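You operate a simulated robot arm through the tools that you are given. There is no shell and no other tool. Be economical: measure what you need, move in short steps, check, and stop when the job is done.

The job below is to be done with a simulated robot arm. You get a single attempt, and the scene is never put back.

JOB
Feed one piece, then move the tray to the yellow table.
Fine: the tray in the press; switch the work lamp on and push the bed in; one press of the green button, before the tray comes out; the other tray stays, the motor stays off, the black press knob stays.
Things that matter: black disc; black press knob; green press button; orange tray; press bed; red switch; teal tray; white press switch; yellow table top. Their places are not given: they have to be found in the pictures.

It is judged by the outcome, as a careful person would: the job done as asked, and still so three seconds after it is handed in. It fails if anything else is knocked over, pushed out of place, dropped, spilled or broken.

ROBOT AND FRAMES
A 6-joint arm with a two-finger parallel gripper, fixed in place. Base frame: the origin is at the foot of the arm, x ahead of it, y to its left, z up. Units: m, degrees, N and s.
With the tool pointing down near the work surface it reaches from about 0.24 to 0.66 m from the base axis. Its first joint turns from -66.0 to 66.0 degrees. Payload 2.9 kg.
The TCP is the grasp point between the finger pads, 0.03 m short of the fingertips. In the tool frame z runs along the fingers and y along their closing line. Largest opening 0.11 m; finger width 0.02, thickness 0.01; the body of the gripper, 0.048 by 0.112 m, starts 0.055 m behind the TCP.
Orientation is that of the tool frame in the base frame, as a unit quaternion [x, y, z, w]. With the fingers straight down and closing along the base's y, the tool's x points along the base's -x, its y along +y and its z along -z.

CONTROLS
- The arm moves only by the tool nudge_tool. Its argument "targets" is a list of rows, each an object (a shift or turn left out is 0, a gripper value left out holds the last) with "hand": the finger opening in m, from 0 to 0.11; "translation": the shift along the tool's x, y, z in m, a list of three; "delta_rot": the turn, a rotation vector about the tool's x, y, z in degrees, a list of three. In form: [{"hand": hand, "translation": [tx, ty, tz], "delta_rot": [rx, ry, rz]}, ...]. A call has 1 to 20 rows; each row is the pose to reach, as a shift and turn from the pose commanded when the call began, along the tool's axes at that moment. A row lasts 0.2 s, in which the tool goes at most 0.05 m and 8.6 degrees; a call with a longer step from one row to the next is refused whole, and so is a gripper value outside its range. A pose out of reach is approached as far as the arm can. The call stops where the force on the tool passes 50 N (or 10 N more than at its start, if that is more) or the arm is blocked; 0.2 s more then pass. The fingers move at their own pace (about 0.108 m/s each) and stop on an object; they squeeze with about 31 N. The grip force told is the motor's: it shows also when the fingers shut on nothing. Time passes only in rows, and 0.2 s behind the last, so rows that repeat a pose let the fingers close. It gives the time, the measured TCP pose, the force on the tool (base axes), the opening and the grip force at its end, in the units of the frame above (readings bear some noise), with the torque about the TCP (base axes, N m) and any sound that the robot's microphone picked up.
- Cameras (640 x 400 px; columns grow to the right, rows downward): "scene" is fixed at [0.0637, 0.4173, 1.4027]; the picture's right is [-0.89, -0.46, 0.00], its down [-0.18, 0.35, -0.92] and it looks along [0.43, -0.81, -0.40] (base axes); focal length 251 px, centre (320, 200). "wrist" rides on the gripper at [0.073, 0.017, -0.103] in the tool frame; the picture's right is [-0.23, 0.97, 0.00], its down [-0.76, -0.18, -0.62] and it looks along [-0.61, -0.14, 0.78] (tool axes); focal length 222 px, centre (320, 200).
- snapshot(camera): a new picture of that camera. The clock stands still meanwhile.
- probe_pixels(camera, pixels): there is no depth. For up to 12 entries [column, row, z] of the newest picture of that camera ("zoom" is the newest enlarged one), the place [x, y] in the base frame at which the ray of that pixel passes the height z, good to about 0.002 m. The clock stands still meanwhile.
- close_up(camera, box): a new picture of the part [left, top, right, bottom] of that camera's present view, enlarged. The clock stands still meanwhile.
- sign_off(): hands the job in; it is judged then, once.

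Work in short steps. Measure before you move; look again where a grasp or a placing could have gone wrong, and mend it. You have 80 turns and 46 pictures in all, those below and enlarged ones among them. Open the gripper and draw the arm clear of the work before you hand the job in, unless the task says otherwise; then end with one line.

The tools are called after "Request:" as name(argument=value, ...) on one line, values as JSON. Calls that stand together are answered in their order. nudge_tool: Moves the arm, as the interface text tells. Its arguments: {"type":"object","properties":{"targets":{"type":"array"}},"required":["targets"]} The other tools are called the same way: snapshot (camera) takes a picture; probe_pixels (camera, pixels) gives the place at which the rays of pixels pass given heights; close_up (camera, box) takes an enlarged picture of a part of a camera's view; sign_off () hands the job in.

At the start:

```text
time: 0.0
tool_pos: [0.313, -0.0571, 1.36]
orientation: [-0.001, 1.0, 0.0, 0.0]
force: [-0.4, -0.4, 0.2]
torque: [-0.03, 0.0, 0.04]
gripper_width: 0.1101
grip_force: 0.0
```

scene: 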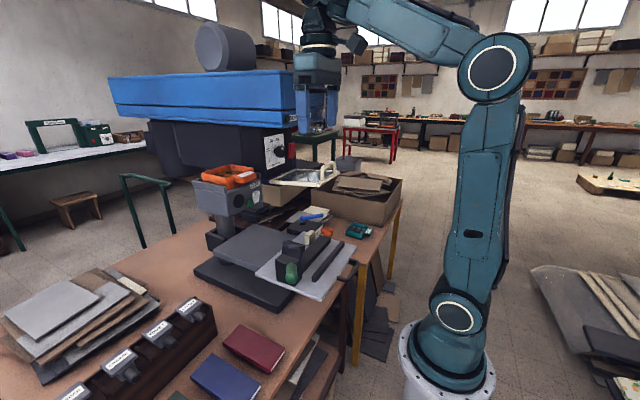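
wrist: 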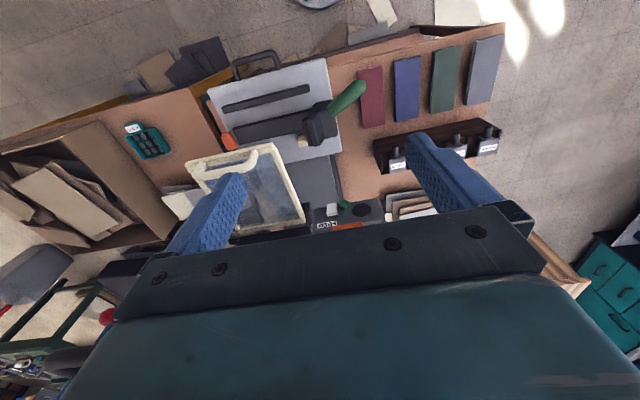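

The scene shows a blue press around (200,100), with a bed, switches and a bench below; I need details. Enlarging the press area and the bench.

Request:
close_up(camera="scene", box=[180, 120, 420, 320])

Request:
close_up(camera="wrist", box=[100, 20, 520, 260])

Request:
close_up(camera="scene", box=[0, 20, 360, 245])

```text
2.00 times, centred on (300, 220) of scene
```

zoom: 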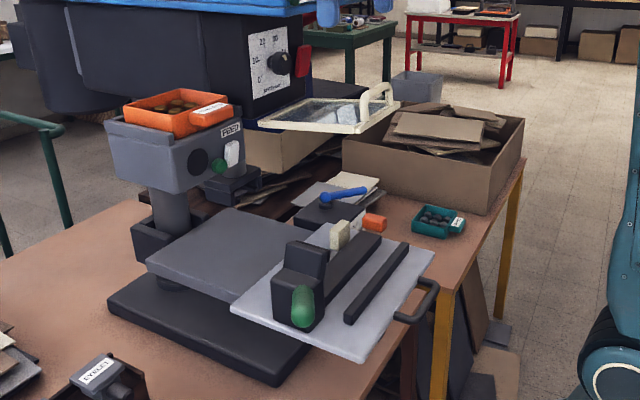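

```text
1.52 times, centred on (310, 140) of wrist
```

zoom: 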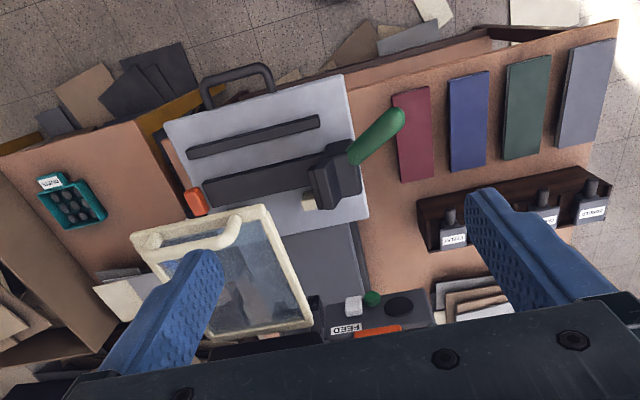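

```text
1.78 times, centred on (180, 132) of scene
```

zoom: 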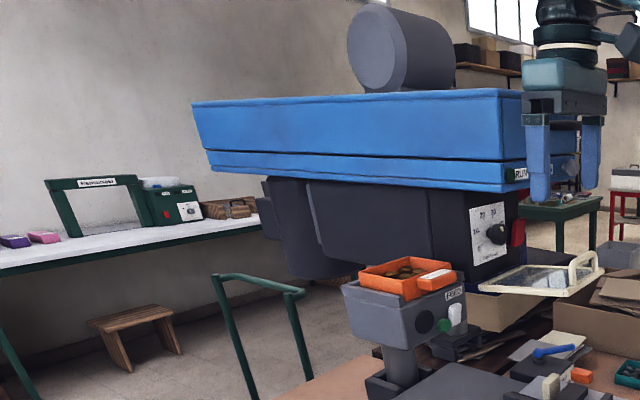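

Rough triangulation puts the green button near (0.54,-0.06,1.11), the teal tray near (0.42,-0.68,0.74). I need to see the press front and dial, so I tilt the wrist camera forward in place, drawing back slightly.

Request:
nudge_tool(targets=[{"translation": [0.02, 0, 0], "delta_rot": [0, -8, 0]}, {"translation": [0.04, 0, 0], "delta_rot": [0, -16, 0]}, {"translation": [0.05, 0, 0], "delta_rot": [0, -24, 0]}, {"translation": [0.05, 0, 0], "delta_rot": [0, -32, 0]}])

Request:
snapshot(camera="wrist")

```text
time: 1.0
tool_pos: [0.2541, -0.0456, 1.4111]
orientation: [-0.006, 0.962, -0.005, 0.274]
force: [-1.0, -0.8, 0.0]
torque: [0.01, -0.07, -0.02]
gripper_width: 0.11
grip_force: 0.1
out of reach, approached as far as the arm can: row 3, 4
```

```text
40 pictures are left
```

wrist: 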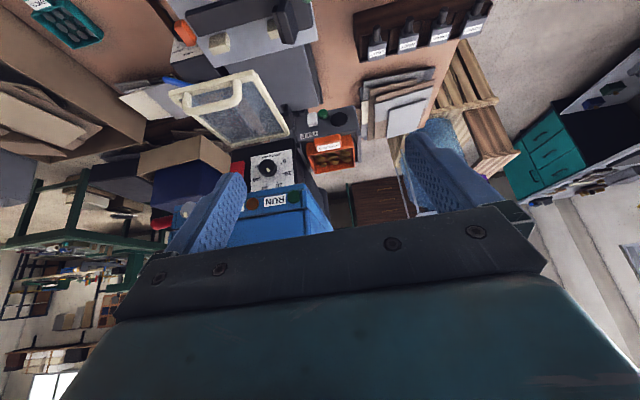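

The tilted wrist picture shows the dial at (270,172), a RUN panel at (275,205), the feeder (325,135). I enlarge that and a look at the left side.

Request:
close_up(camera="wrist", box=[140, 60, 400, 240])

Request:
close_up(camera="wrist", box=[0, 130, 200, 380])

```text
2.22 times, centred on (270, 150) of wrist
```

zoom: 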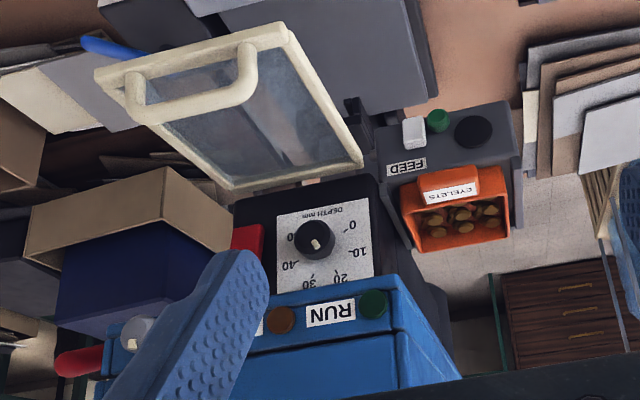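

```text
1.60 times, centred on (100, 255) of wrist
```

zoom: 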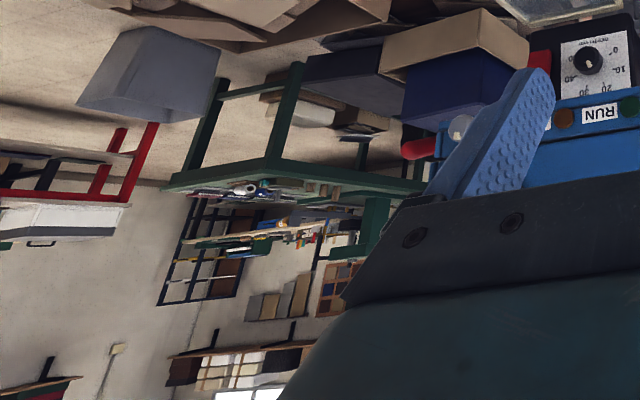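

The feeder carries white switch, green button and black disc with FEED label; the press head has a DEPTH knob, red switch and RUN panel partly hidden by a finger. Probing knob, red switch, panel and feeder from both cameras to triangulate.

Request:
probe_pixels(camera="wrist", pixels=[[267, 168, 1.1], [267, 168, 1.2], [308, 201, 1.2], [308, 201, 1.3], [323, 114, 1.1], [323, 114, 1.2], [312, 120, 1.1], [312, 120, 1.2]])

Request:
snapshot(camera="scene")

Request:
probe_pixels(camera="scene", pixels=[[278, 152, 1.1], [278, 152, 1.2], [249.5, 203, 1.1], [249.5, 203, 1.2], [255.5, 196, 1.1], [255.5, 196, 1.2], [359, 230, 0.7], [359, 230, 0.8], [384, 258, 0.7], [384, 258, 0.9], [355, 262, 0.8], [355, 262, 0.9]])

```text
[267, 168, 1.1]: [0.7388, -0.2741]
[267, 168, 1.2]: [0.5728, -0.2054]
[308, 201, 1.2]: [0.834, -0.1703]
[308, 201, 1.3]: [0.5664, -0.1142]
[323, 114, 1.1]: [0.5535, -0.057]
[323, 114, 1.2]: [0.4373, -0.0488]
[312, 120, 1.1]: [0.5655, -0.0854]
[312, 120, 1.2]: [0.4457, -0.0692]
```

```text
37 pictures are left
```

scene: 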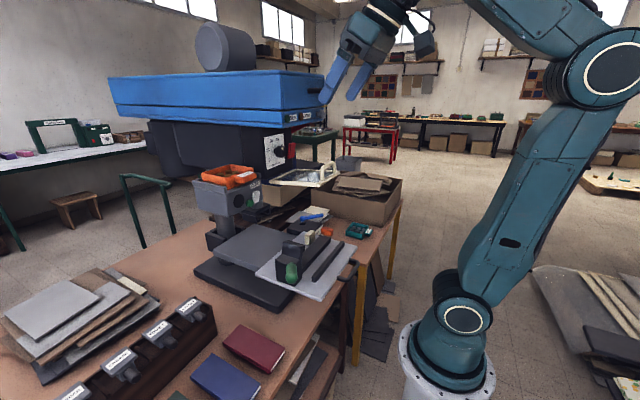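

```text
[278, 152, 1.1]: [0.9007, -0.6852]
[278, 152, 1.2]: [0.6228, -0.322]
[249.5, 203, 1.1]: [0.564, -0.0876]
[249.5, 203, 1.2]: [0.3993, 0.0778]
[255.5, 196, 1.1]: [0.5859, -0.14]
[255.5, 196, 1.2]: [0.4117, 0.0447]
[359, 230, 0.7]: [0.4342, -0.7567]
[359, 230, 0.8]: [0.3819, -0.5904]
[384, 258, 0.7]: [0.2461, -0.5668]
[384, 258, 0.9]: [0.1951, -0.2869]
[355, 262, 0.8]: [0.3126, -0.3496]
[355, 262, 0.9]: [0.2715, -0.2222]
```

Knob comes out at about (0.515,-0.185,1.235), so the head's front is near x 0.5. Now bring the tool back to vertical and to the right (-y) to view the yellow table and the panel.

Request:
nudge_tool(targets=[{"translation": [0.005, -0.045, 0.015], "delta_rot": [0, 5, 0]}, {"translation": [0.01, -0.09, 0.03], "delta_rot": [0, 10, 0]}, {"translation": [0.015, -0.13, 0.045], "delta_rot": [0, 15, 0]}, {"translation": [0.02, -0.175, 0.06], "delta_rot": [0, 20, 0]}, {"translation": [0.025, -0.22, 0.075], "delta_rot": [0, 24, 0]}, {"translation": [0.03, -0.26, 0.09], "delta_rot": [0, 28, 0]}, {"translation": [0.037, -0.3, 0.1], "delta_rot": [0, 32, 0]}])

Request:
snapshot(camera="wrist")

```text
time: 2.6
tool_pos: [0.2737, -0.3462, 1.3089]
orientation: [0.001, 1.0, -0.002, 0.0]
force: [0.0, 0.1, 0.6]
torque: [0.02, -0.02, -0.01]
gripper_width: 0.1102
grip_force: 0.0
```

```text
36 pictures are left
```

wrist: 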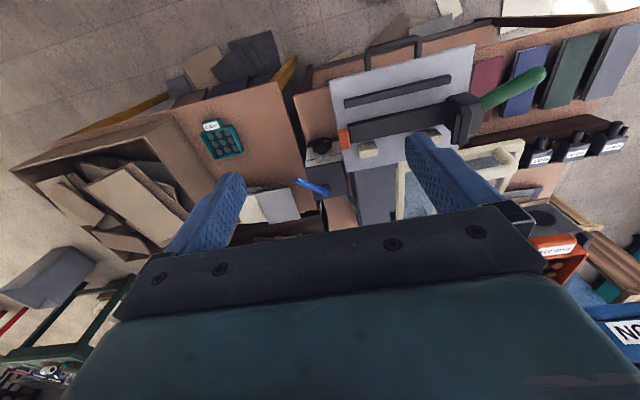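

The yellow-legged table with the teal tray (222,140) and the box is separate from the bench. I probe its corners and the trays, and enlarge the area.

Request:
probe_pixels(camera="wrist", pixels=[[222, 140, 0.74], [278, 83, 0.74], [305, 180, 0.74], [175, 118, 0.74], [205, 175, 0.74], [343, 148, 0.8], [392, 45, 0.8], [330, 75, 0.8], [472, 45, 0.8], [230, 195, 0.74], [222, 140, 0.8], [212, 126, 0.74]])

Request:
close_up(camera="wrist", box=[150, 20, 470, 220])

Request:
close_up(camera="scene", box=[300, 160, 420, 260])

```text
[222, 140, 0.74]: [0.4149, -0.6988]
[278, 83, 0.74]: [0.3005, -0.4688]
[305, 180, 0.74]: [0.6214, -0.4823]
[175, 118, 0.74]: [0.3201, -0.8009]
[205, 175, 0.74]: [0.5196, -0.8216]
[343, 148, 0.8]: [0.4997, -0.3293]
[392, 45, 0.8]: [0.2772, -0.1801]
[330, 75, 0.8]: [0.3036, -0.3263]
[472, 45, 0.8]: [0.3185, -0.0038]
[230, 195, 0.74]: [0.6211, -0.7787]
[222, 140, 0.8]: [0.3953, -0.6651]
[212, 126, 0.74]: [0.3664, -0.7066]
```

```text
2.00 times, centred on (310, 120) of wrist
```

zoom: 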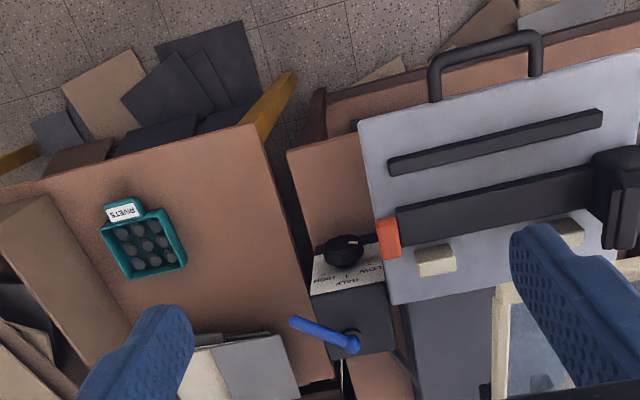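

```text
4.00 times, centred on (360, 210) of scene
```

zoom: 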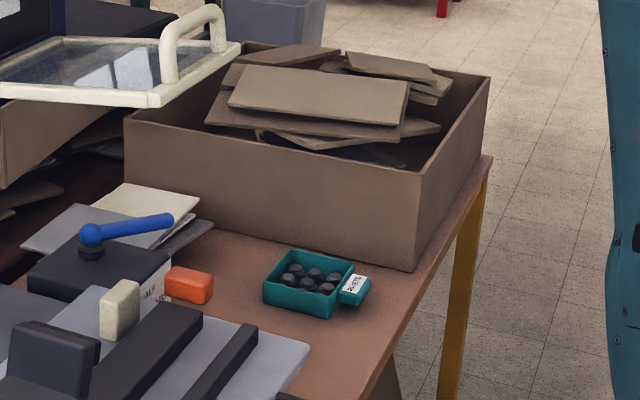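

The second table holds teal tray, box and papers; there is also a LOW/HALF/HIGH knob box with blue lever on the bench. I triangulate the sliding plate (bed), its handle and the table using both cameras.

Request:
probe_pixels(camera="scene", pixels=[[357, 247, 0.8], [357, 247, 0.85], [315, 301, 0.8], [315, 301, 0.85], [256, 275, 0.8], [256, 275, 0.85], [358, 262, 0.8], [358, 262, 0.85], [359, 230, 0.74], [402, 187, 0.74], [279, 310, 0.75], [194, 273, 0.75]])

Request:
snapshot(camera="wrist")

Request:
probe_pixels(camera="wrist", pixels=[[329, 81.5, 0.8], [329, 81.5, 0.85], [346, 172, 0.8], [346, 172, 0.85], [476, 42, 0.8], [476, 42, 0.85], [365, 47.5, 0.8], [365, 47.5, 0.85], [420, 37.5, 0.8], [420, 37.5, 0.85]])

```text
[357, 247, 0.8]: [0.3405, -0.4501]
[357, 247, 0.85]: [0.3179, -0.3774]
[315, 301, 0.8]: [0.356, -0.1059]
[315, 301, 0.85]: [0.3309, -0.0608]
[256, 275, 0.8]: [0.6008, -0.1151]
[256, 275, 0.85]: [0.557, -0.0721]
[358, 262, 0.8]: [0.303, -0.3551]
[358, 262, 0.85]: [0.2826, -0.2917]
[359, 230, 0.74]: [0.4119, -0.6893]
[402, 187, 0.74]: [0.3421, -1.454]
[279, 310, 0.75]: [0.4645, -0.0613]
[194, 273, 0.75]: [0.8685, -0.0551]
```

```text
33 pictures are left
```

wrist: 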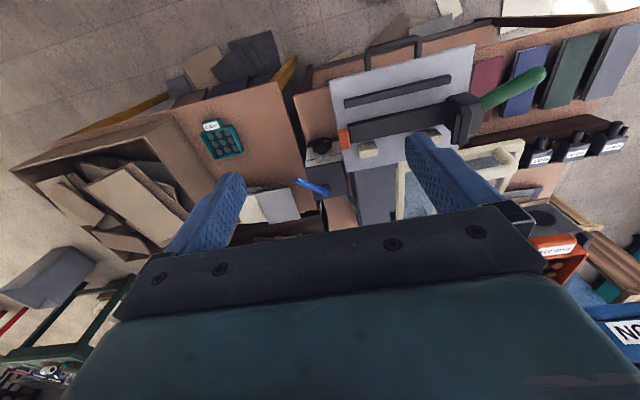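

```text
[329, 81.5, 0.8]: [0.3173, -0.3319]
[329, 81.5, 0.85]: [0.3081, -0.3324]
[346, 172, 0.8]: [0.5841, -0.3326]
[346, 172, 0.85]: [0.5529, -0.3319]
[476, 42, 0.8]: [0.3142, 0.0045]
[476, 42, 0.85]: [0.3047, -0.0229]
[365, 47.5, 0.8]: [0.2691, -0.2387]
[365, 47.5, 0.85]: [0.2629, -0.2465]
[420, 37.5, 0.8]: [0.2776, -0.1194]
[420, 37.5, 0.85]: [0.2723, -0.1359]
```

The plate (bed) top is at z≈0.88, x 0.30–0.53, y −0.33…−0.04, with its handle at x≈0.26, y −0.25…−0.14. Now view the head panel without finger occlusion: shift to y≈−0.22 and tilt.

Request:
nudge_tool(targets=[{"translation": [0.005, 0.03, -0.025], "delta_rot": [0, -8, 0]}, {"translation": [0.01, 0.06, -0.05], "delta_rot": [0, -16, 0]}, {"translation": [0.015, 0.09, -0.075], "delta_rot": [0, -24, 0]}, {"translation": [0.02, 0.12, -0.1], "delta_rot": [0, -32, 0]}])

Request:
close_up(camera="wrist", box=[220, 50, 440, 215])

```text
time: 3.6
tool_pos: [0.2542, -0.2249, 1.4083]
orientation: [-0.001, 0.961, -0.001, 0.276]
force: [-0.1, 0.3, 0.7]
torque: [-0.01, 0.01, 0.03]
gripper_width: 0.11
grip_force: 0.1
```

```text
2.42 times, centred on (330, 132) of wrist
```

zoom: 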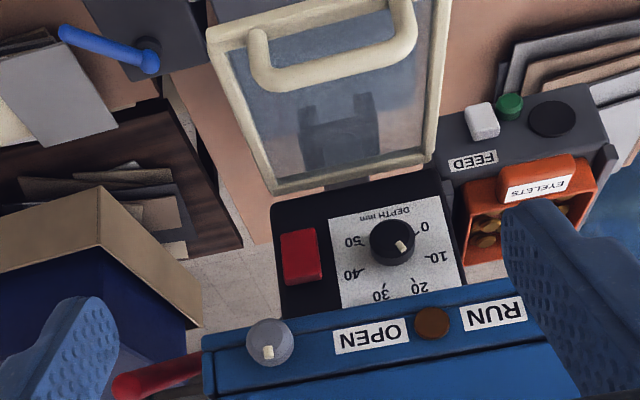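

The head shows DEPTH knob, red switch, RUN/OPEN lamps and a grey knob. I enlarge strongly on feeder controls and red switch to tell lamp and motor apart.

Request:
close_up(camera="wrist", box=[370, 80, 450, 130])

Request:
close_up(camera="wrist", box=[290, 130, 390, 195])

Request:
close_up(camera="wrist", box=[200, 0, 360, 100])

```text
8.00 times, centred on (410, 105) of wrist
```

zoom: 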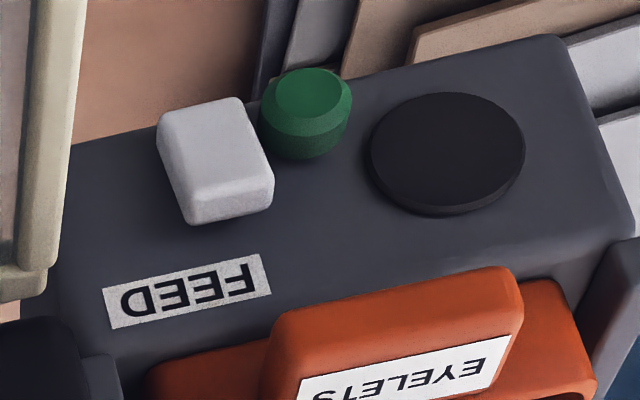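

```text
6.15 times, centred on (340, 162) of wrist
```

zoom: 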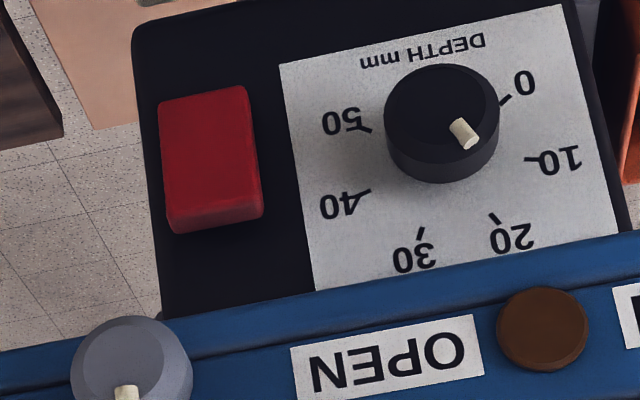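

```text
4.00 times, centred on (280, 50) of wrist
```

zoom: 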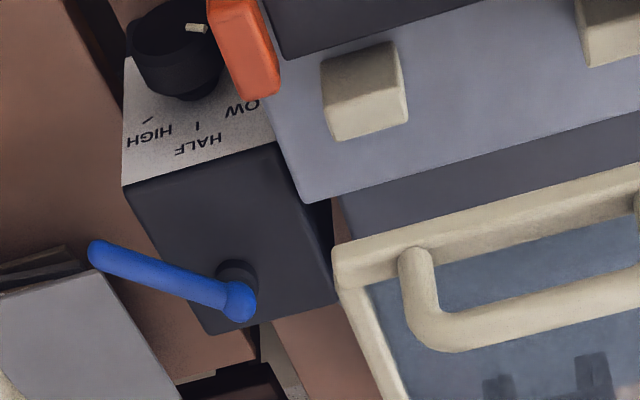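

The white rocker sits at feeder left with green button next to it; need its tilt. Enlarge from the scene camera.

Request:
close_up(camera="scene", box=[190, 160, 290, 222])

Request:
close_up(camera="scene", box=[235, 185, 267, 213])

```text
6.40 times, centred on (240, 191) of scene
```

zoom: 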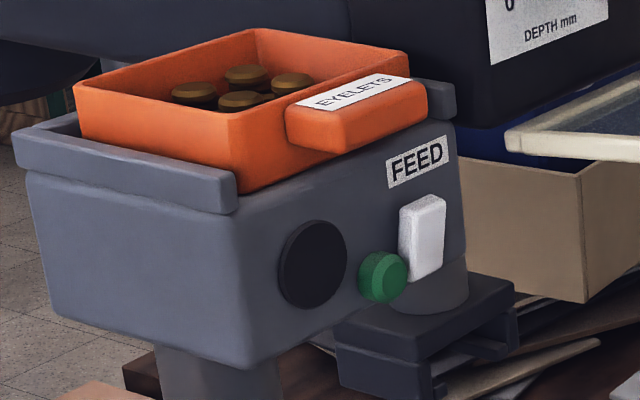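

```text
14.29 times, centred on (251, 199) of scene
```

zoom: 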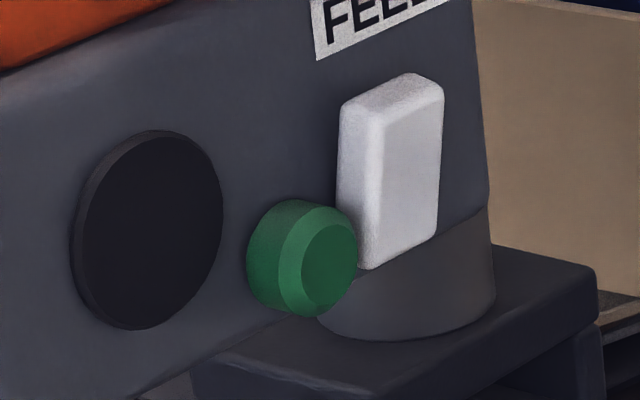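

White rocker: top edge stands out (wedge thicker on top), so pressing the top half turns it on. I take a fresh wrist picture to triangulate the controls and the guard.

Request:
snapshot(camera="wrist")

Request:
probe_pixels(camera="wrist", pixels=[[397, 100, 1.1], [397, 100, 1.13], [407, 92, 1.1], [407, 92, 1.13], [429, 97, 1.1], [429, 97, 1.13], [425, 127, 1.15], [425, 127, 1.18], [361, 94, 1.05], [302, 108.6, 1.05], [307, 156, 1.05], [372, 144, 1.05]])

Request:
probe_pixels(camera="scene", pixels=[[249.3, 204, 1.1], [249.3, 204, 1.13], [256.5, 196, 1.1], [256.5, 196, 1.13], [238.8, 202, 1.1], [238.8, 202, 1.13], [296, 175, 1.05], [339, 173.5, 1.05], [339, 173.5, 1.1], [319, 186, 1.05], [319, 186, 1.1], [269, 182, 1.1]])

```text
26 pictures are left
```

wrist: 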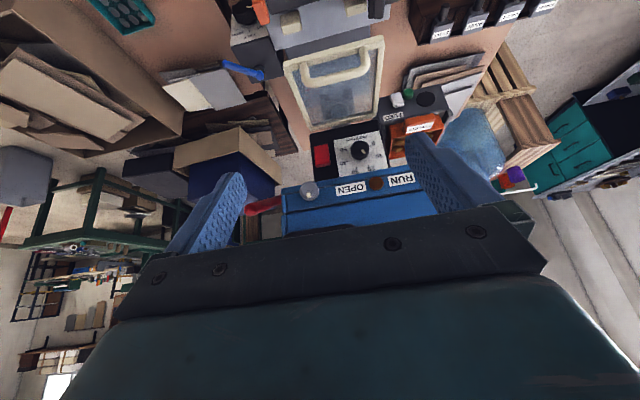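

```text
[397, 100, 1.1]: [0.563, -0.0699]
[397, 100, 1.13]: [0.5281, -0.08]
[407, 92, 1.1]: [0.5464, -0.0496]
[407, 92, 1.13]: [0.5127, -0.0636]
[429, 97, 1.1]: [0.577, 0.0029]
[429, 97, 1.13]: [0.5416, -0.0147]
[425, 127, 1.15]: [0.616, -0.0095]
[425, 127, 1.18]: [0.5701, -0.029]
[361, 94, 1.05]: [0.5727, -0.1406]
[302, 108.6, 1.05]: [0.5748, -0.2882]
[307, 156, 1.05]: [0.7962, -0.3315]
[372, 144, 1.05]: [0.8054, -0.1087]
```

```text
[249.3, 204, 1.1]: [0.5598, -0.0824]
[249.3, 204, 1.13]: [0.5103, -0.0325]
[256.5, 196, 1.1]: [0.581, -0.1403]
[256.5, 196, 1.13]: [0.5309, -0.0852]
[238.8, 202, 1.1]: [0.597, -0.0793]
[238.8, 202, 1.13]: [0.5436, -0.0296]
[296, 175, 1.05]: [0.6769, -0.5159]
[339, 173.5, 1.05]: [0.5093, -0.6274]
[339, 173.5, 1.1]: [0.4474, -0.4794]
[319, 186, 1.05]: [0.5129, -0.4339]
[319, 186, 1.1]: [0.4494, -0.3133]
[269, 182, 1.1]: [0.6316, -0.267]
```

Green button ≈(0.531,-0.057,1.115), white rocker ≈(0.526,-0.081,1.132), face about x 0.54. I check the guard's near corners, then move in front of the feeder with closed fingers tilted towards horizontal.

Request:
probe_pixels(camera="wrist", pixels=[[285, 62, 0.95], [285, 62, 1.1], [380, 38, 0.95], [380, 38, 1.1], [307, 133, 1.1], [376, 117, 1.1], [370, 50, 1.0], [370, 50, 1.1], [303, 80, 1.0], [303, 80, 1.1]])

Request:
nudge_tool(targets=[{"hand": 0, "translation": [0.001, 0.02, 0.035], "delta_rot": [0, -6, 0]}, {"translation": [0.001, 0.04, 0.07], "delta_rot": [0, -12, 0]}, {"translation": [0.002, 0.06, 0.105], "delta_rot": [0, -18, 0]}, {"translation": [0.002, 0.08, 0.14], "delta_rot": [0, -24, 0]}, {"translation": [0.003, 0.1, 0.175], "delta_rot": [0, -30, 0]}, {"translation": [0.003, 0.12, 0.21], "delta_rot": [0, -36, 0]}, {"translation": [0.003, 0.142, 0.243], "delta_rot": [0, -42, 0]}])

```text
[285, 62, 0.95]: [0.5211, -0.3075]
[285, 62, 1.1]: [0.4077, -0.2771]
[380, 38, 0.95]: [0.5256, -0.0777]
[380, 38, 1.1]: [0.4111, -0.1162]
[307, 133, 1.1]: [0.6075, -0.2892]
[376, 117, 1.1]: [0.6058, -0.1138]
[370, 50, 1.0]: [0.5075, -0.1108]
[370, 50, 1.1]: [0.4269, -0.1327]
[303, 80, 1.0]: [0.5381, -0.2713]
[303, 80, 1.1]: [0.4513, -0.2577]
```

```text
time: 5.2
tool_pos: [0.4068, -0.1756, 1.5234]
orientation: [0.006, 0.858, 0.003, 0.513]
force: [-1.2, -0.2, -0.4]
torque: [0.02, -0.02, 0.0]
gripper_width: 0.0
grip_force: 31.3
out of reach, approached as far as the arm can: row 1, 2, 3, 4, 5, 6, 7
```

The arm ended high (0.407,-0.176,1.523) because a strongly tilted pose close in is unreachable. I return to vertical at about (0.33,0.03,1.36) first, then will yaw and tilt further out.

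Request:
nudge_tool(targets=[{"translation": [0.0225, 0.026, 0.001], "delta_rot": [0, 7.75, 0]}, {"translation": [0.045, 0.052, 0.002], "delta_rot": [0, 15.5, 0]}, {"translation": [0.0675, 0.078, 0.003], "delta_rot": [0, 23.2, 0]}, {"translation": [0.09, 0.103, 0.005], "delta_rot": [0, 31, 0]}, {"translation": [0.1125, 0.129, 0.006], "delta_rot": [0, 38.7, 0]}, {"translation": [0.135, 0.155, 0.007], "delta_rot": [0, 46.5, 0]}, {"translation": [0.158, 0.18, 0.008], "delta_rot": [0, 54.2, 0]}, {"translation": [0.18, 0.206, 0.0095], "delta_rot": [0, 61.7, 0]}])

```text
time: 7.0
tool_pos: [0.3292, 0.034, 1.3658]
orientation: [0.002, 1.0, 0.005, -0.001]
force: [0.9, 0.1, 0.1]
torque: [-0.01, 0.02, 0.0]
gripper_width: 0.0
grip_force: 30.4
```

Now vertical and clear. Yaw −20° and lower to about (0.40,0.0,1.25), still away from the feeder (x≥0.52) and head (x≥0.45, y<−0.12).

Request:
nudge_tool(targets=[{"translation": [-0.02, -0.01, 0.035], "delta_rot": [0, 0, 6.7]}, {"translation": [-0.045, -0.02, 0.075], "delta_rot": [0, 0, 13.4]}, {"translation": [-0.07, -0.03, 0.115], "delta_rot": [0, 0, 20]}])

```text
time: 7.8
tool_pos: [0.4006, 0.0057, 1.2511]
orientation: [0.177, 0.984, 0.005, -0.002]
force: [0.2, 0.0, 0.0]
torque: [0.03, -0.01, 0.0]
gripper_width: 0.0
grip_force: 30.8
```

Orientation is as planned. Tilt 55° about the tool y while going to the pre-press pose before the white rocker's upper half.

Request:
nudge_tool(targets=[{"translation": [-0.011, -0.006, 0.0137], "delta_rot": [0, -7.9, 0]}, {"translation": [-0.023, -0.0124, 0.0274], "delta_rot": [0, -15.8, 0]}, {"translation": [-0.034, -0.0186, 0.041], "delta_rot": [0, -23.7, 0]}, {"translation": [-0.046, -0.025, 0.055], "delta_rot": [0, -31.6, 0]}, {"translation": [-0.057, -0.031, 0.069], "delta_rot": [0, -39.5, 0]}, {"translation": [-0.069, -0.037, 0.082], "delta_rot": [0, -47.4, 0]}, {"translation": [-0.08, -0.0434, 0.096], "delta_rot": [0, -55, 0]}])

Request:
close_up(camera="scene", box=[200, 110, 360, 220])

```text
time: 9.4
tool_pos: [0.4593, -0.0612, 1.1554]
orientation: [0.16, 0.873, -0.077, 0.454]
force: [0.5, 0.5, 0.0]
torque: [-0.01, -0.01, -0.03]
gripper_width: 0.0
grip_force: 30.9
```

```text
3.64 times, centred on (280, 165) of scene
```

zoom: 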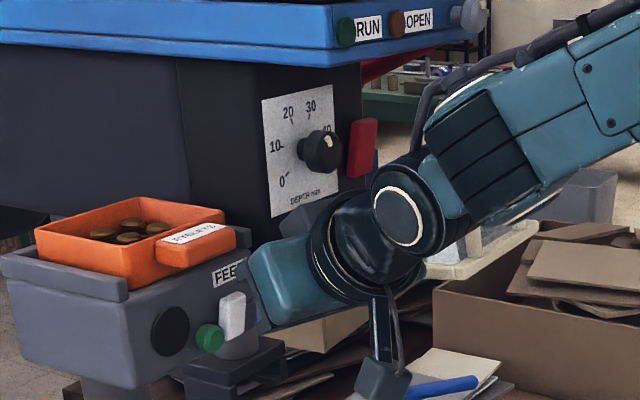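

The pose is reached, tip about 4 cm before the rocker. Push forward horizontally in small steps until contact.

Request:
nudge_tool(targets=[{"translation": [-0.0086, 0, 0.0123]}, {"translation": [-0.0144, 0, 0.0205]}, {"translation": [-0.0172, 0, 0.0246]}, {"translation": [-0.0195, 0, 0.0278]}])

Request:
close_up(camera="scene", box=[225, 175, 285, 215])

```text
time: 10.4
tool_pos: [0.4911, -0.0742, 1.1559]
orientation: [0.159, 0.873, -0.077, 0.454]
force: [-0.7, 0.5, 1.2]
torque: [-0.01, 0.01, 0.03]
gripper_width: 0.0003
grip_force: 31.3
```

```text
10.00 times, centred on (255, 195) of scene
```

zoom: 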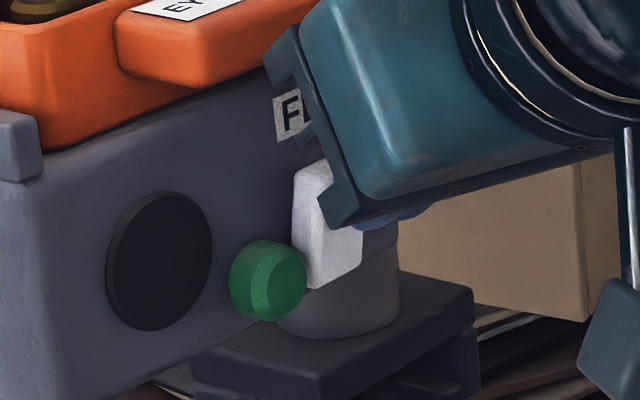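

No contact yet; the tip is about 1 cm short of the rocker. Continue with 4 mm steps.

Request:
nudge_tool(targets=[{"translation": [-0.0023, 0, 0.0033]}, {"translation": [-0.0046, 0, 0.0066]}, {"translation": [-0.0057, 0, 0.0082]}, {"translation": [-0.0069, 0, 0.0098]}])

```text
time: 11.3
tool_pos: [0.4967, -0.0773, 1.1527]
orientation: [0.159, 0.876, -0.077, 0.449]
force: [-26.2, 6.0, 10.2]
torque: [0.02, -0.03, 0.14]
gripper_width: 0.0003
grip_force: 30.5
heard: click
stopped in row 4: the force on the tool passed its limit at 55 N (the readings are from after the stop); the commanded pose is now the measured one
```

A click was heard at contact. Retreat 4 cm and look at the rocker, for lamp light too.

Request:
nudge_tool(targets=[{"translation": [0.0115, 0, -0.0164]}, {"translation": [0.023, 0, -0.0328]}])

Request:
close_up(camera="scene", box=[225, 175, 285, 215])

Request:
snapshot(camera="scene")

```text
time: 11.9
tool_pos: [0.4605, -0.0635, 1.151]
orientation: [0.159, 0.876, -0.078, 0.449]
force: [0.1, -0.3, 0.1]
torque: [0.0, -0.01, 0.0]
gripper_width: 0.0
grip_force: 30.9
```

```text
10.00 times, centred on (255, 195) of scene
```

zoom: 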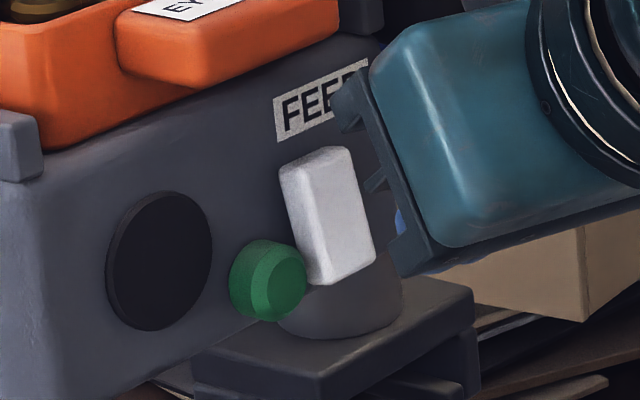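

```text
22 pictures are left
```

scene: 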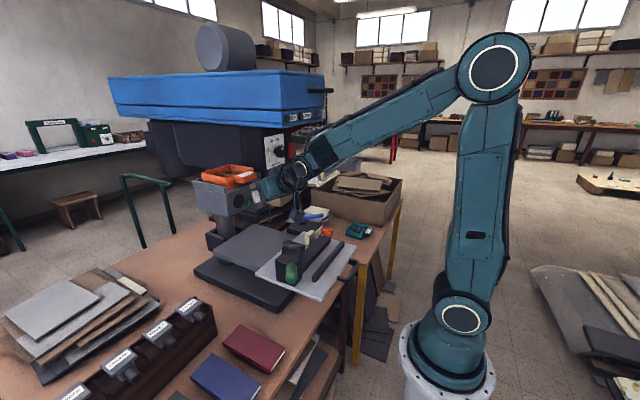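

The rocker flipped (its bottom now stands out). Now retreat up to vertical and square at about (0.33,-0.03,1.32) to work on the bed.

Request:
nudge_tool(targets=[{"translation": [-0.0084, -0.002, -0.03], "delta_rot": [0, 7.7, 0]}, {"translation": [-0.0168, -0.004, -0.06], "delta_rot": [0, 15.5, 0]}, {"translation": [-0.0252, -0.006, -0.09], "delta_rot": [0, 23.2, 0]}, {"translation": [-0.0336, -0.008, -0.12], "delta_rot": [0, 31, 0]}, {"translation": [-0.042, -0.009, -0.15], "delta_rot": [0, 38.7, 0]}, {"translation": [-0.05, -0.011, -0.18], "delta_rot": [0, 46.5, 0]}, {"translation": [-0.0588, -0.013, -0.207], "delta_rot": [0, 54.2, 0]}])

Request:
nudge_tool(targets=[{"translation": [0.012, -0.033, 0.0], "delta_rot": [0, 0, -7]}, {"translation": [0.025, -0.066, 0.0], "delta_rot": [0, 0, -14]}, {"translation": [0.035, -0.1, 0.03], "delta_rot": [0, 0, -20]}, {"translation": [0.035, -0.13, 0.06], "delta_rot": [0, 0, -20]}])

Request:
snapshot(camera="wrist")

```text
time: 13.5
tool_pos: [0.3307, -0.0303, 1.3221]
orientation: [0.179, 0.984, 0.003, 0.0]
force: [0.3, 0.0, -0.3]
torque: [-0.01, 0.01, -0.01]
gripper_width: 0.0
grip_force: 31.3
out of reach, approached as far as the arm can: row 6
```

```text
time: 14.5
tool_pos: [0.2532, -0.1393, 1.259]
orientation: [0.004, 1.0, 0.002, 0.0]
force: [0.3, 0.2, 0.9]
torque: [0.0, 0.01, -0.05]
gripper_width: 0.0001
grip_force: 30.8
```

```text
21 pictures are left
```

wrist: 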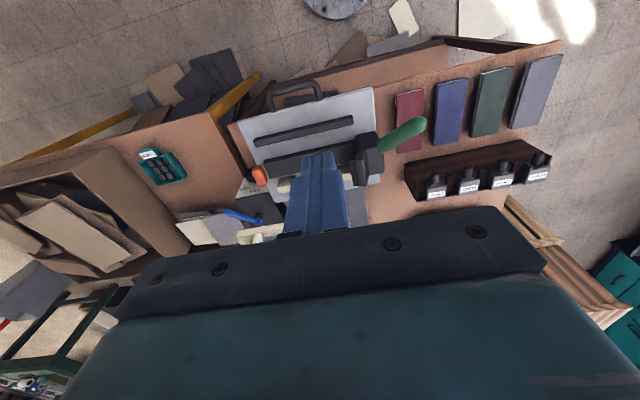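

Good view of the plate and handle (295,95). Enlarge it in both cameras for the handle's height.

Request:
close_up(camera="wrist", box=[225, 65, 445, 210])

Request:
probe_pixels(camera="wrist", pixels=[[269, 92, 0.85], [269, 92, 0.89], [322, 82, 0.85], [322, 82, 0.89], [240, 123, 0.88], [375, 88, 0.88]])

Request:
close_up(camera="scene", box=[190, 220, 370, 320])

```text
2.76 times, centred on (335, 138) of wrist
```

zoom: 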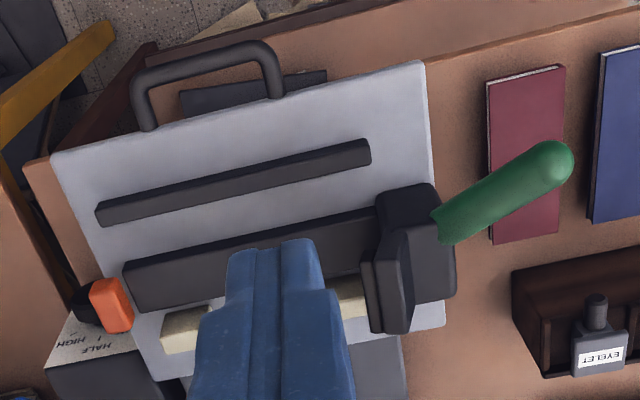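

```text
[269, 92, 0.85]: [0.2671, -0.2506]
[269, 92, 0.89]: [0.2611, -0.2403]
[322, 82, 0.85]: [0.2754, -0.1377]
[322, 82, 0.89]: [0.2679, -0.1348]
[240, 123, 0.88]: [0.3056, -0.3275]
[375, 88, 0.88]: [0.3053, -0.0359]
```

```text
3.56 times, centred on (280, 270) of scene
```

zoom: 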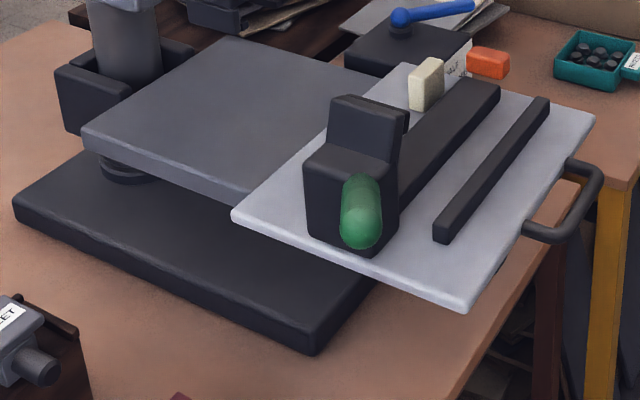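

Bed plate is the light sheet on the slab; handle bar at z≈0.865, x≈0.265–0.28, y −0.245…−0.136. Lower the closed fingers on the robot side of the handle, at (0.236,−0.19,0.868).

Request:
nudge_tool(targets=[{"translation": [0.017, -0.02, 0.045]}, {"translation": [0.017, -0.051, 0.085]}, {"translation": [0.017, -0.051, 0.13]}, {"translation": [0.017, -0.051, 0.175]}, {"translation": [0.017, -0.051, 0.22]}, {"translation": [0.017, -0.051, 0.265]}, {"translation": [0.017, -0.051, 0.31]}, {"translation": [0.017, -0.051, 0.35]}, {"translation": [0.017, -0.051, 0.391]}])

Request:
close_up(camera="scene", box=[240, 140, 460, 320])

```text
refused: row 1 steps farther than a row can; nothing moved
```

```text
2.22 times, centred on (350, 230) of scene
```

zoom: 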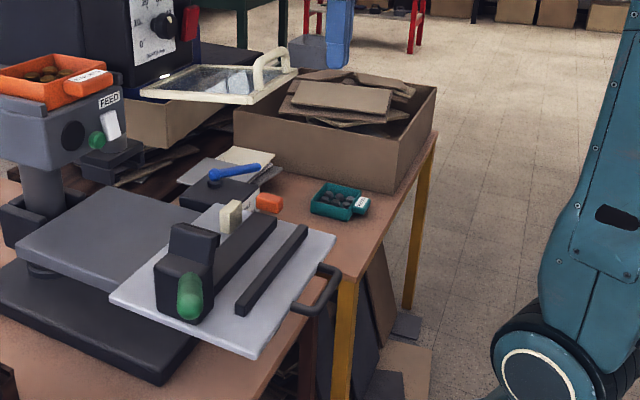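

Row 1 was too long; I redo the descent with smaller steps.

Request:
nudge_tool(targets=[{"translation": [0.01, -0.025, 0.035]}, {"translation": [0.017, -0.051, 0.07]}, {"translation": [0.017, -0.051, 0.115]}, {"translation": [0.017, -0.051, 0.16]}, {"translation": [0.017, -0.051, 0.205]}, {"translation": [0.017, -0.051, 0.25]}, {"translation": [0.017, -0.051, 0.295]}, {"translation": [0.017, -0.051, 0.34]}, {"translation": [0.017, -0.051, 0.37]}, {"translation": [0.017, -0.051, 0.391]}])

Request:
close_up(camera="scene", box=[240, 160, 420, 320])

```text
time: 16.7
tool_pos: [0.2366, -0.1881, 0.8678]
orientation: [0.004, 1.0, 0.003, 0.001]
force: [-0.7, -0.2, -0.1]
torque: [-0.03, 0.02, 0.01]
gripper_width: 0.0002
grip_force: 30.5
```

```text
2.50 times, centred on (330, 240) of scene
```

zoom: 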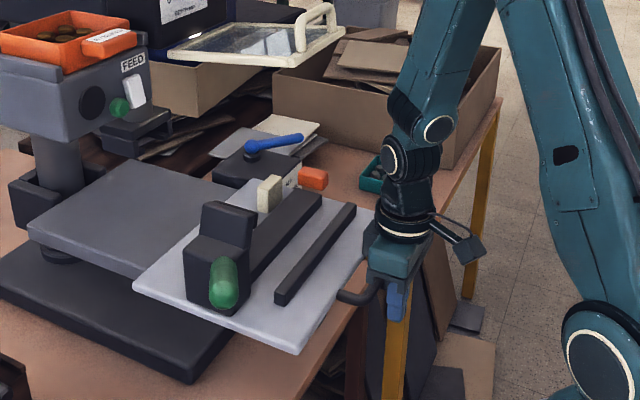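

Fingers are behind the handle. Push in +x slowly, 1.2 cm per row.

Request:
nudge_tool(targets=[{"translation": [-0.012, 0, 0]}, {"translation": [-0.024, 0, 0]}, {"translation": [-0.034, 0, 0]}, {"translation": [-0.044, 0, 0]}, {"translation": [-0.054, 0, 0]}, {"translation": [-0.064, 0, 0]}])

Request:
close_up(camera="scene", box=[240, 160, 420, 320])

```text
time: 18.1
tool_pos: [0.3018, -0.1893, 0.8685]
orientation: [0.004, 1.0, 0.004, 0.002]
force: [-2.3, -0.1, -0.5]
torque: [-0.03, -0.04, -0.03]
gripper_width: 0.0004
grip_force: 31.1
```

```text
2.50 times, centred on (330, 240) of scene
```

zoom: 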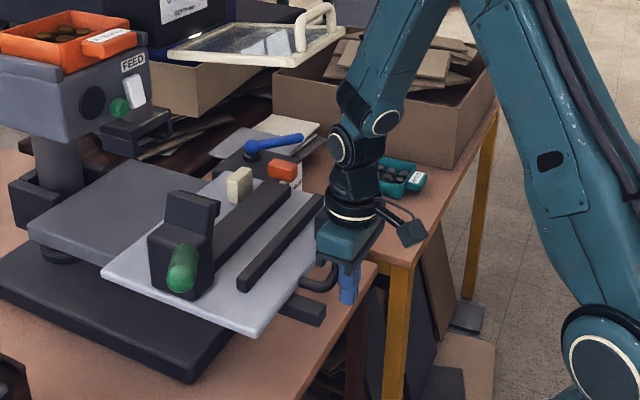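

The bed slides on its rail at ~2 N. Continue, tilting progressively to keep the wrist clear of the guard.

Request:
nudge_tool(targets=[{"translation": [-0.01, 0, 0], "delta_rot": [0, -4, 0]}, {"translation": [-0.02, 0, 0], "delta_rot": [0, -8, 0]}, {"translation": [-0.03, 0, 0], "delta_rot": [0, -12, 0]}, {"translation": [-0.04, 0, 0], "delta_rot": [0, -16, 0]}, {"translation": [-0.05, 0, 0], "delta_rot": [0, -20, 0]}, {"translation": [-0.06, 0, 0], "delta_rot": [0, -23, 0]}])

Request:
close_up(camera="scene", box=[240, 160, 420, 320])

```text
time: 19.5
tool_pos: [0.3607, -0.1896, 0.8693]
orientation: [0.004, 0.98, 0.002, 0.201]
force: [-2.1, 0.1, -2.6]
torque: [-0.01, -0.01, -0.05]
gripper_width: 0.0
grip_force: 31.1
```

```text
2.50 times, centred on (330, 240) of scene
```

zoom: 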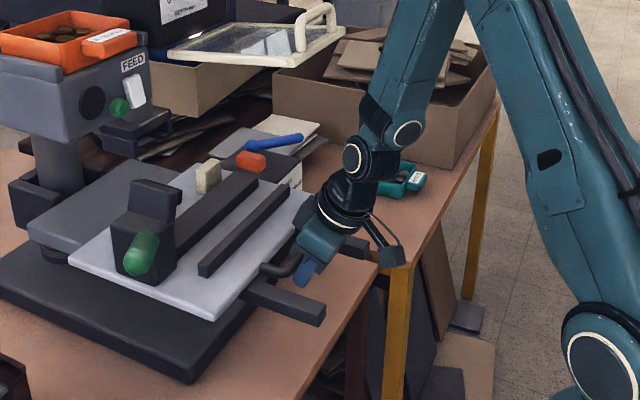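

Still sliding freely. Continue another 5 cm with slight further tilt.

Request:
nudge_tool(targets=[{"translation": [-0.0092, 0, 0.0039], "delta_rot": [0, -2, 0]}, {"translation": [-0.0184, 0, 0.0078], "delta_rot": [0, -4, 0]}, {"translation": [-0.0276, 0, 0.0117], "delta_rot": [0, -6, 0]}, {"translation": [-0.0368, 0, 0.0156], "delta_rot": [0, -8, 0]}, {"translation": [-0.046, 0, 0.0195], "delta_rot": [0, -10, 0]}])

Request:
close_up(camera="scene", box=[220, 140, 420, 320])

```text
time: 20.7
tool_pos: [0.4095, -0.1886, 0.8695]
orientation: [0.004, 0.959, 0.002, 0.285]
force: [-2.7, -0.4, -2.2]
torque: [0.02, 0.05, -0.05]
gripper_width: 0.0005
grip_force: 31.4
```

```text
2.22 times, centred on (320, 230) of scene
```

zoom: 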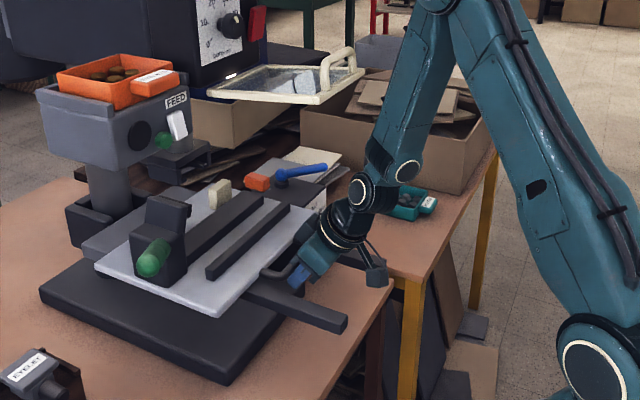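

A lit spot at (235,75) under the head suggests the lamp is on. Bed still moves freely; push on another 5 cm.

Request:
nudge_tool(targets=[{"translation": [-0.0084, 0, 0.0055], "delta_rot": [0, -1, 0]}, {"translation": [-0.0168, 0, 0.0109], "delta_rot": [0, -2, 0]}, {"translation": [-0.0252, 0, 0.0164], "delta_rot": [0, -3, 0]}, {"translation": [-0.0336, 0, 0.0218], "delta_rot": [0, -4, 0]}, {"translation": [-0.042, 0, 0.0273], "delta_rot": [0, -5, 0]}])

Request:
close_up(camera="scene", box=[220, 140, 420, 320])

```text
time: 21.9
tool_pos: [0.4625, -0.1897, 0.8693]
orientation: [0.005, 0.945, 0.001, 0.327]
force: [-2.0, 0.3, -2.4]
torque: [0.0, 0.02, -0.01]
gripper_width: 0.0001
grip_force: 31.0
```

```text
2.22 times, centred on (320, 230) of scene
```

zoom: 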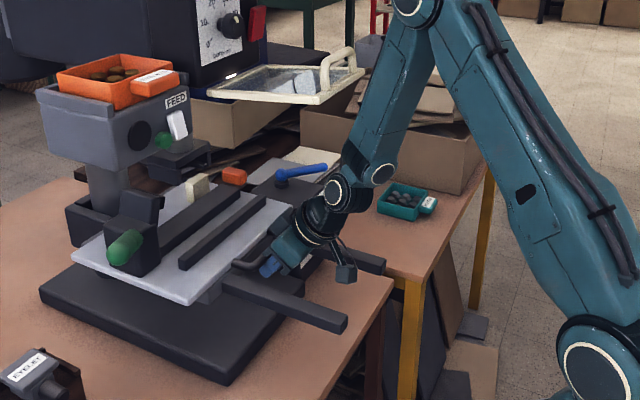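

Force still ~2 N. Continue 2.5 cm carefully, watching the clamp against the feeder column.

Request:
nudge_tool(targets=[{"translation": [-0.0063, 0, 0.0049]}, {"translation": [-0.0126, 0, 0.0099]}, {"translation": [-0.0197, 0, 0.0154]}])

Request:
close_up(camera="scene", box=[200, 170, 340, 290])

```text
time: 22.8
tool_pos: [0.4774, -0.1899, 0.8615]
orientation: [0.008, 0.95, 0.004, 0.313]
force: [-2.3, -0.7, -2.0]
torque: [0.0, -0.04, 0.03]
gripper_width: 0.0
grip_force: 30.6
stopped in row 3: the force on the tool passed its limit at 51 N (the readings are from after the stop); the commanded pose is now the measured one
```

```text
3.33 times, centred on (270, 230) of scene
```

zoom: 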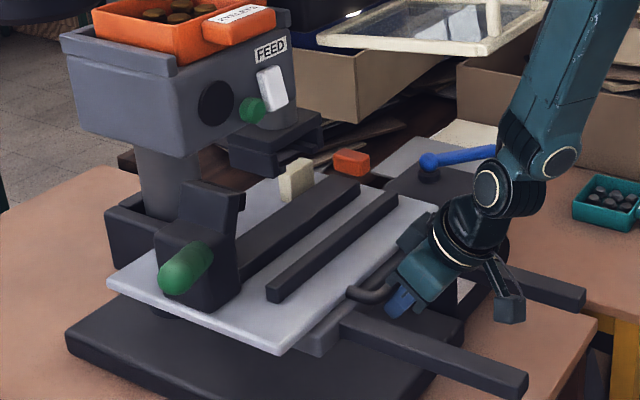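

Firm stop reached after ~0.22 m travel; the plate now covers the slab. Retreat straight back and return to vertical at x≈0.30 before rising.

Request:
nudge_tool(targets=[{"translation": [0.024, 0, -0.018]}, {"translation": [0.048, 0, -0.036], "delta_rot": [0, 6, 0]}, {"translation": [0.072, 0, -0.054], "delta_rot": [0, 14, 0]}, {"translation": [0.096, 0, -0.072], "delta_rot": [0, 22, 0]}, {"translation": [0.12, 0, -0.09], "delta_rot": [0, 30, 0]}, {"translation": [0.142, 0, -0.106], "delta_rot": [0, 36.5, 0]}])

Request:
close_up(camera="scene", box=[180, 140, 380, 300])

```text
time: 24.2
tool_pos: [0.3009, -0.1878, 0.8634]
orientation: [0.006, 1.0, 0.007, 0.002]
force: [-0.1, 0.0, -0.3]
torque: [0.01, 0.01, 0.01]
gripper_width: 0.0
grip_force: 31.3
```

```text
2.50 times, centred on (280, 220) of scene
```

zoom: 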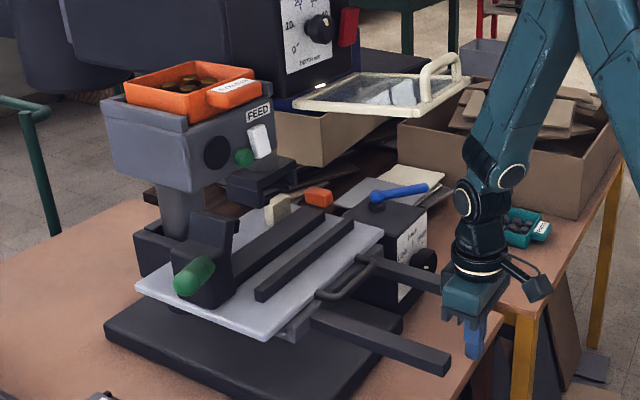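

Bed is in, lamp spot visible. Now rise and go in front of the feeder again, yawed −20°.

Request:
nudge_tool(targets=[{"translation": [0.01, 0, -0.045]}, {"translation": [0.02, 0, -0.09]}, {"translation": [0.02, 0, -0.135]}, {"translation": [0.02, 0.015, -0.18]}, {"translation": [0.02, 0.035, -0.22]}, {"translation": [0.02, 0.06, -0.26]}, {"translation": [0.015, 0.09, -0.295]}, {"translation": [0.01, 0.12, -0.33], "delta_rot": [0, 0, 2]}, {"translation": [-0.01, 0.15, -0.36], "delta_rot": [0, 0, 8]}, {"translation": [-0.04, 0.18, -0.38], "delta_rot": [0, 0, 14]}, {"translation": [-0.07, 0.205, -0.387], "delta_rot": [0, 0, 20]}, {"translation": [-0.1, 0.22, -0.387], "delta_rot": [0, 0, 20]}])

```text
time: 26.8
tool_pos: [0.3948, 0.0166, 1.2501]
orientation: [0.176, 0.984, 0.001, 0.003]
force: [0.9, -0.3, -0.5]
torque: [0.0, 0.03, 0.02]
gripper_width: 0.0
grip_force: 31.3
out of reach, approached as far as the arm can: row 12
```

Now tilt 55° and go to the pre-press pose of the green button.

Request:
nudge_tool(targets=[{"translation": [-0.0113, -0.0026, 0.018], "delta_rot": [0, -7.9, 0]}, {"translation": [-0.0226, -0.0052, 0.036], "delta_rot": [0, -15.8, 0]}, {"translation": [-0.034, -0.0078, 0.054], "delta_rot": [0, -23.7, 0]}, {"translation": [-0.0453, -0.0104, 0.072], "delta_rot": [0, -31.6, 0]}, {"translation": [-0.0566, -0.013, 0.09], "delta_rot": [0, -39.5, 0]}, {"translation": [-0.068, -0.0157, 0.108], "delta_rot": [0, -47.4, 0]}, {"translation": [-0.0793, -0.0183, 0.126], "delta_rot": [0, -55, 0]}])

Request:
close_up(camera="scene", box=[220, 170, 290, 218])

```text
time: 28.4
tool_pos: [0.4639, -0.0274, 1.1237]
orientation: [0.162, 0.873, -0.077, 0.454]
force: [0.7, 0.2, 0.0]
torque: [0.04, 0.03, 0.0]
gripper_width: 0.0002
grip_force: 31.3
```

```text
8.33 times, centred on (255, 194) of scene
```

zoom: 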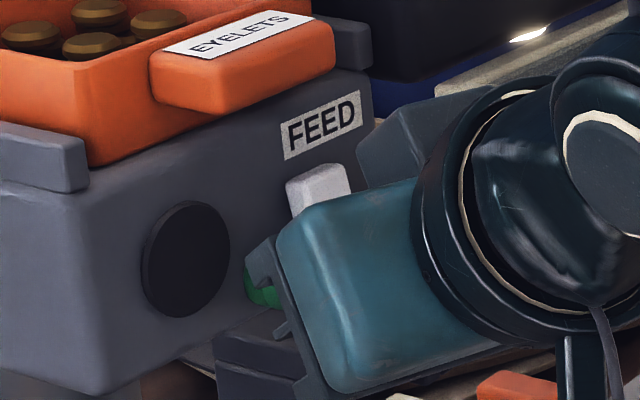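

The lamp under the head glows at (527,33). Press the green button in one continuous push, slightly raised 3 mm, then stop at force limit.

Request:
nudge_tool(targets=[{"translation": [-0.0111, 0, 0.0106]}, {"translation": [-0.0185, 0, 0.0212]}, {"translation": [-0.0214, 0, 0.0253]}, {"translation": [-0.0237, 0, 0.0286]}, {"translation": [-0.026, 0, 0.0319]}])

```text
time: 29.6
tool_pos: [0.5009, -0.0412, 1.1277]
orientation: [0.162, 0.872, -0.078, 0.454]
force: [-3.3, 0.8, -0.1]
torque: [0.02, 0.02, 0.01]
gripper_width: 0.0
grip_force: 31.1
heard: click
```

A click was heard at light force: the press is registered. Retreat and look.

Request:
nudge_tool(targets=[{"translation": [0.0115, 0, -0.0164]}, {"translation": [0.023, 0, -0.0328]}, {"translation": [0.034, 0, -0.049]}])

Request:
close_up(camera="scene", box=[180, 140, 340, 240])

```text
time: 30.4
tool_pos: [0.4462, -0.0207, 1.1287]
orientation: [0.163, 0.872, -0.078, 0.455]
force: [-0.2, 0.5, 0.8]
torque: [-0.01, 0.01, -0.01]
gripper_width: 0.0003
grip_force: 30.7
```

```text
4.00 times, centred on (260, 190) of scene
```

zoom: 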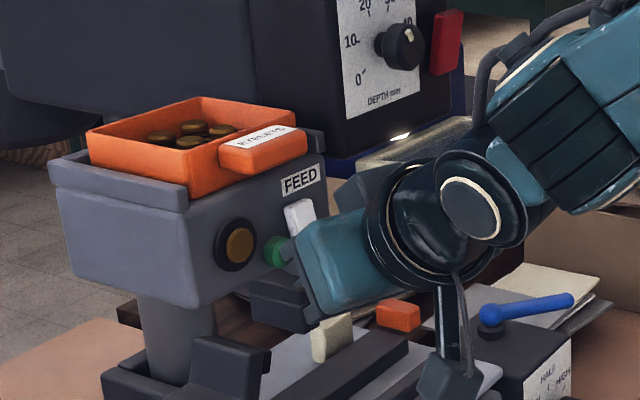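

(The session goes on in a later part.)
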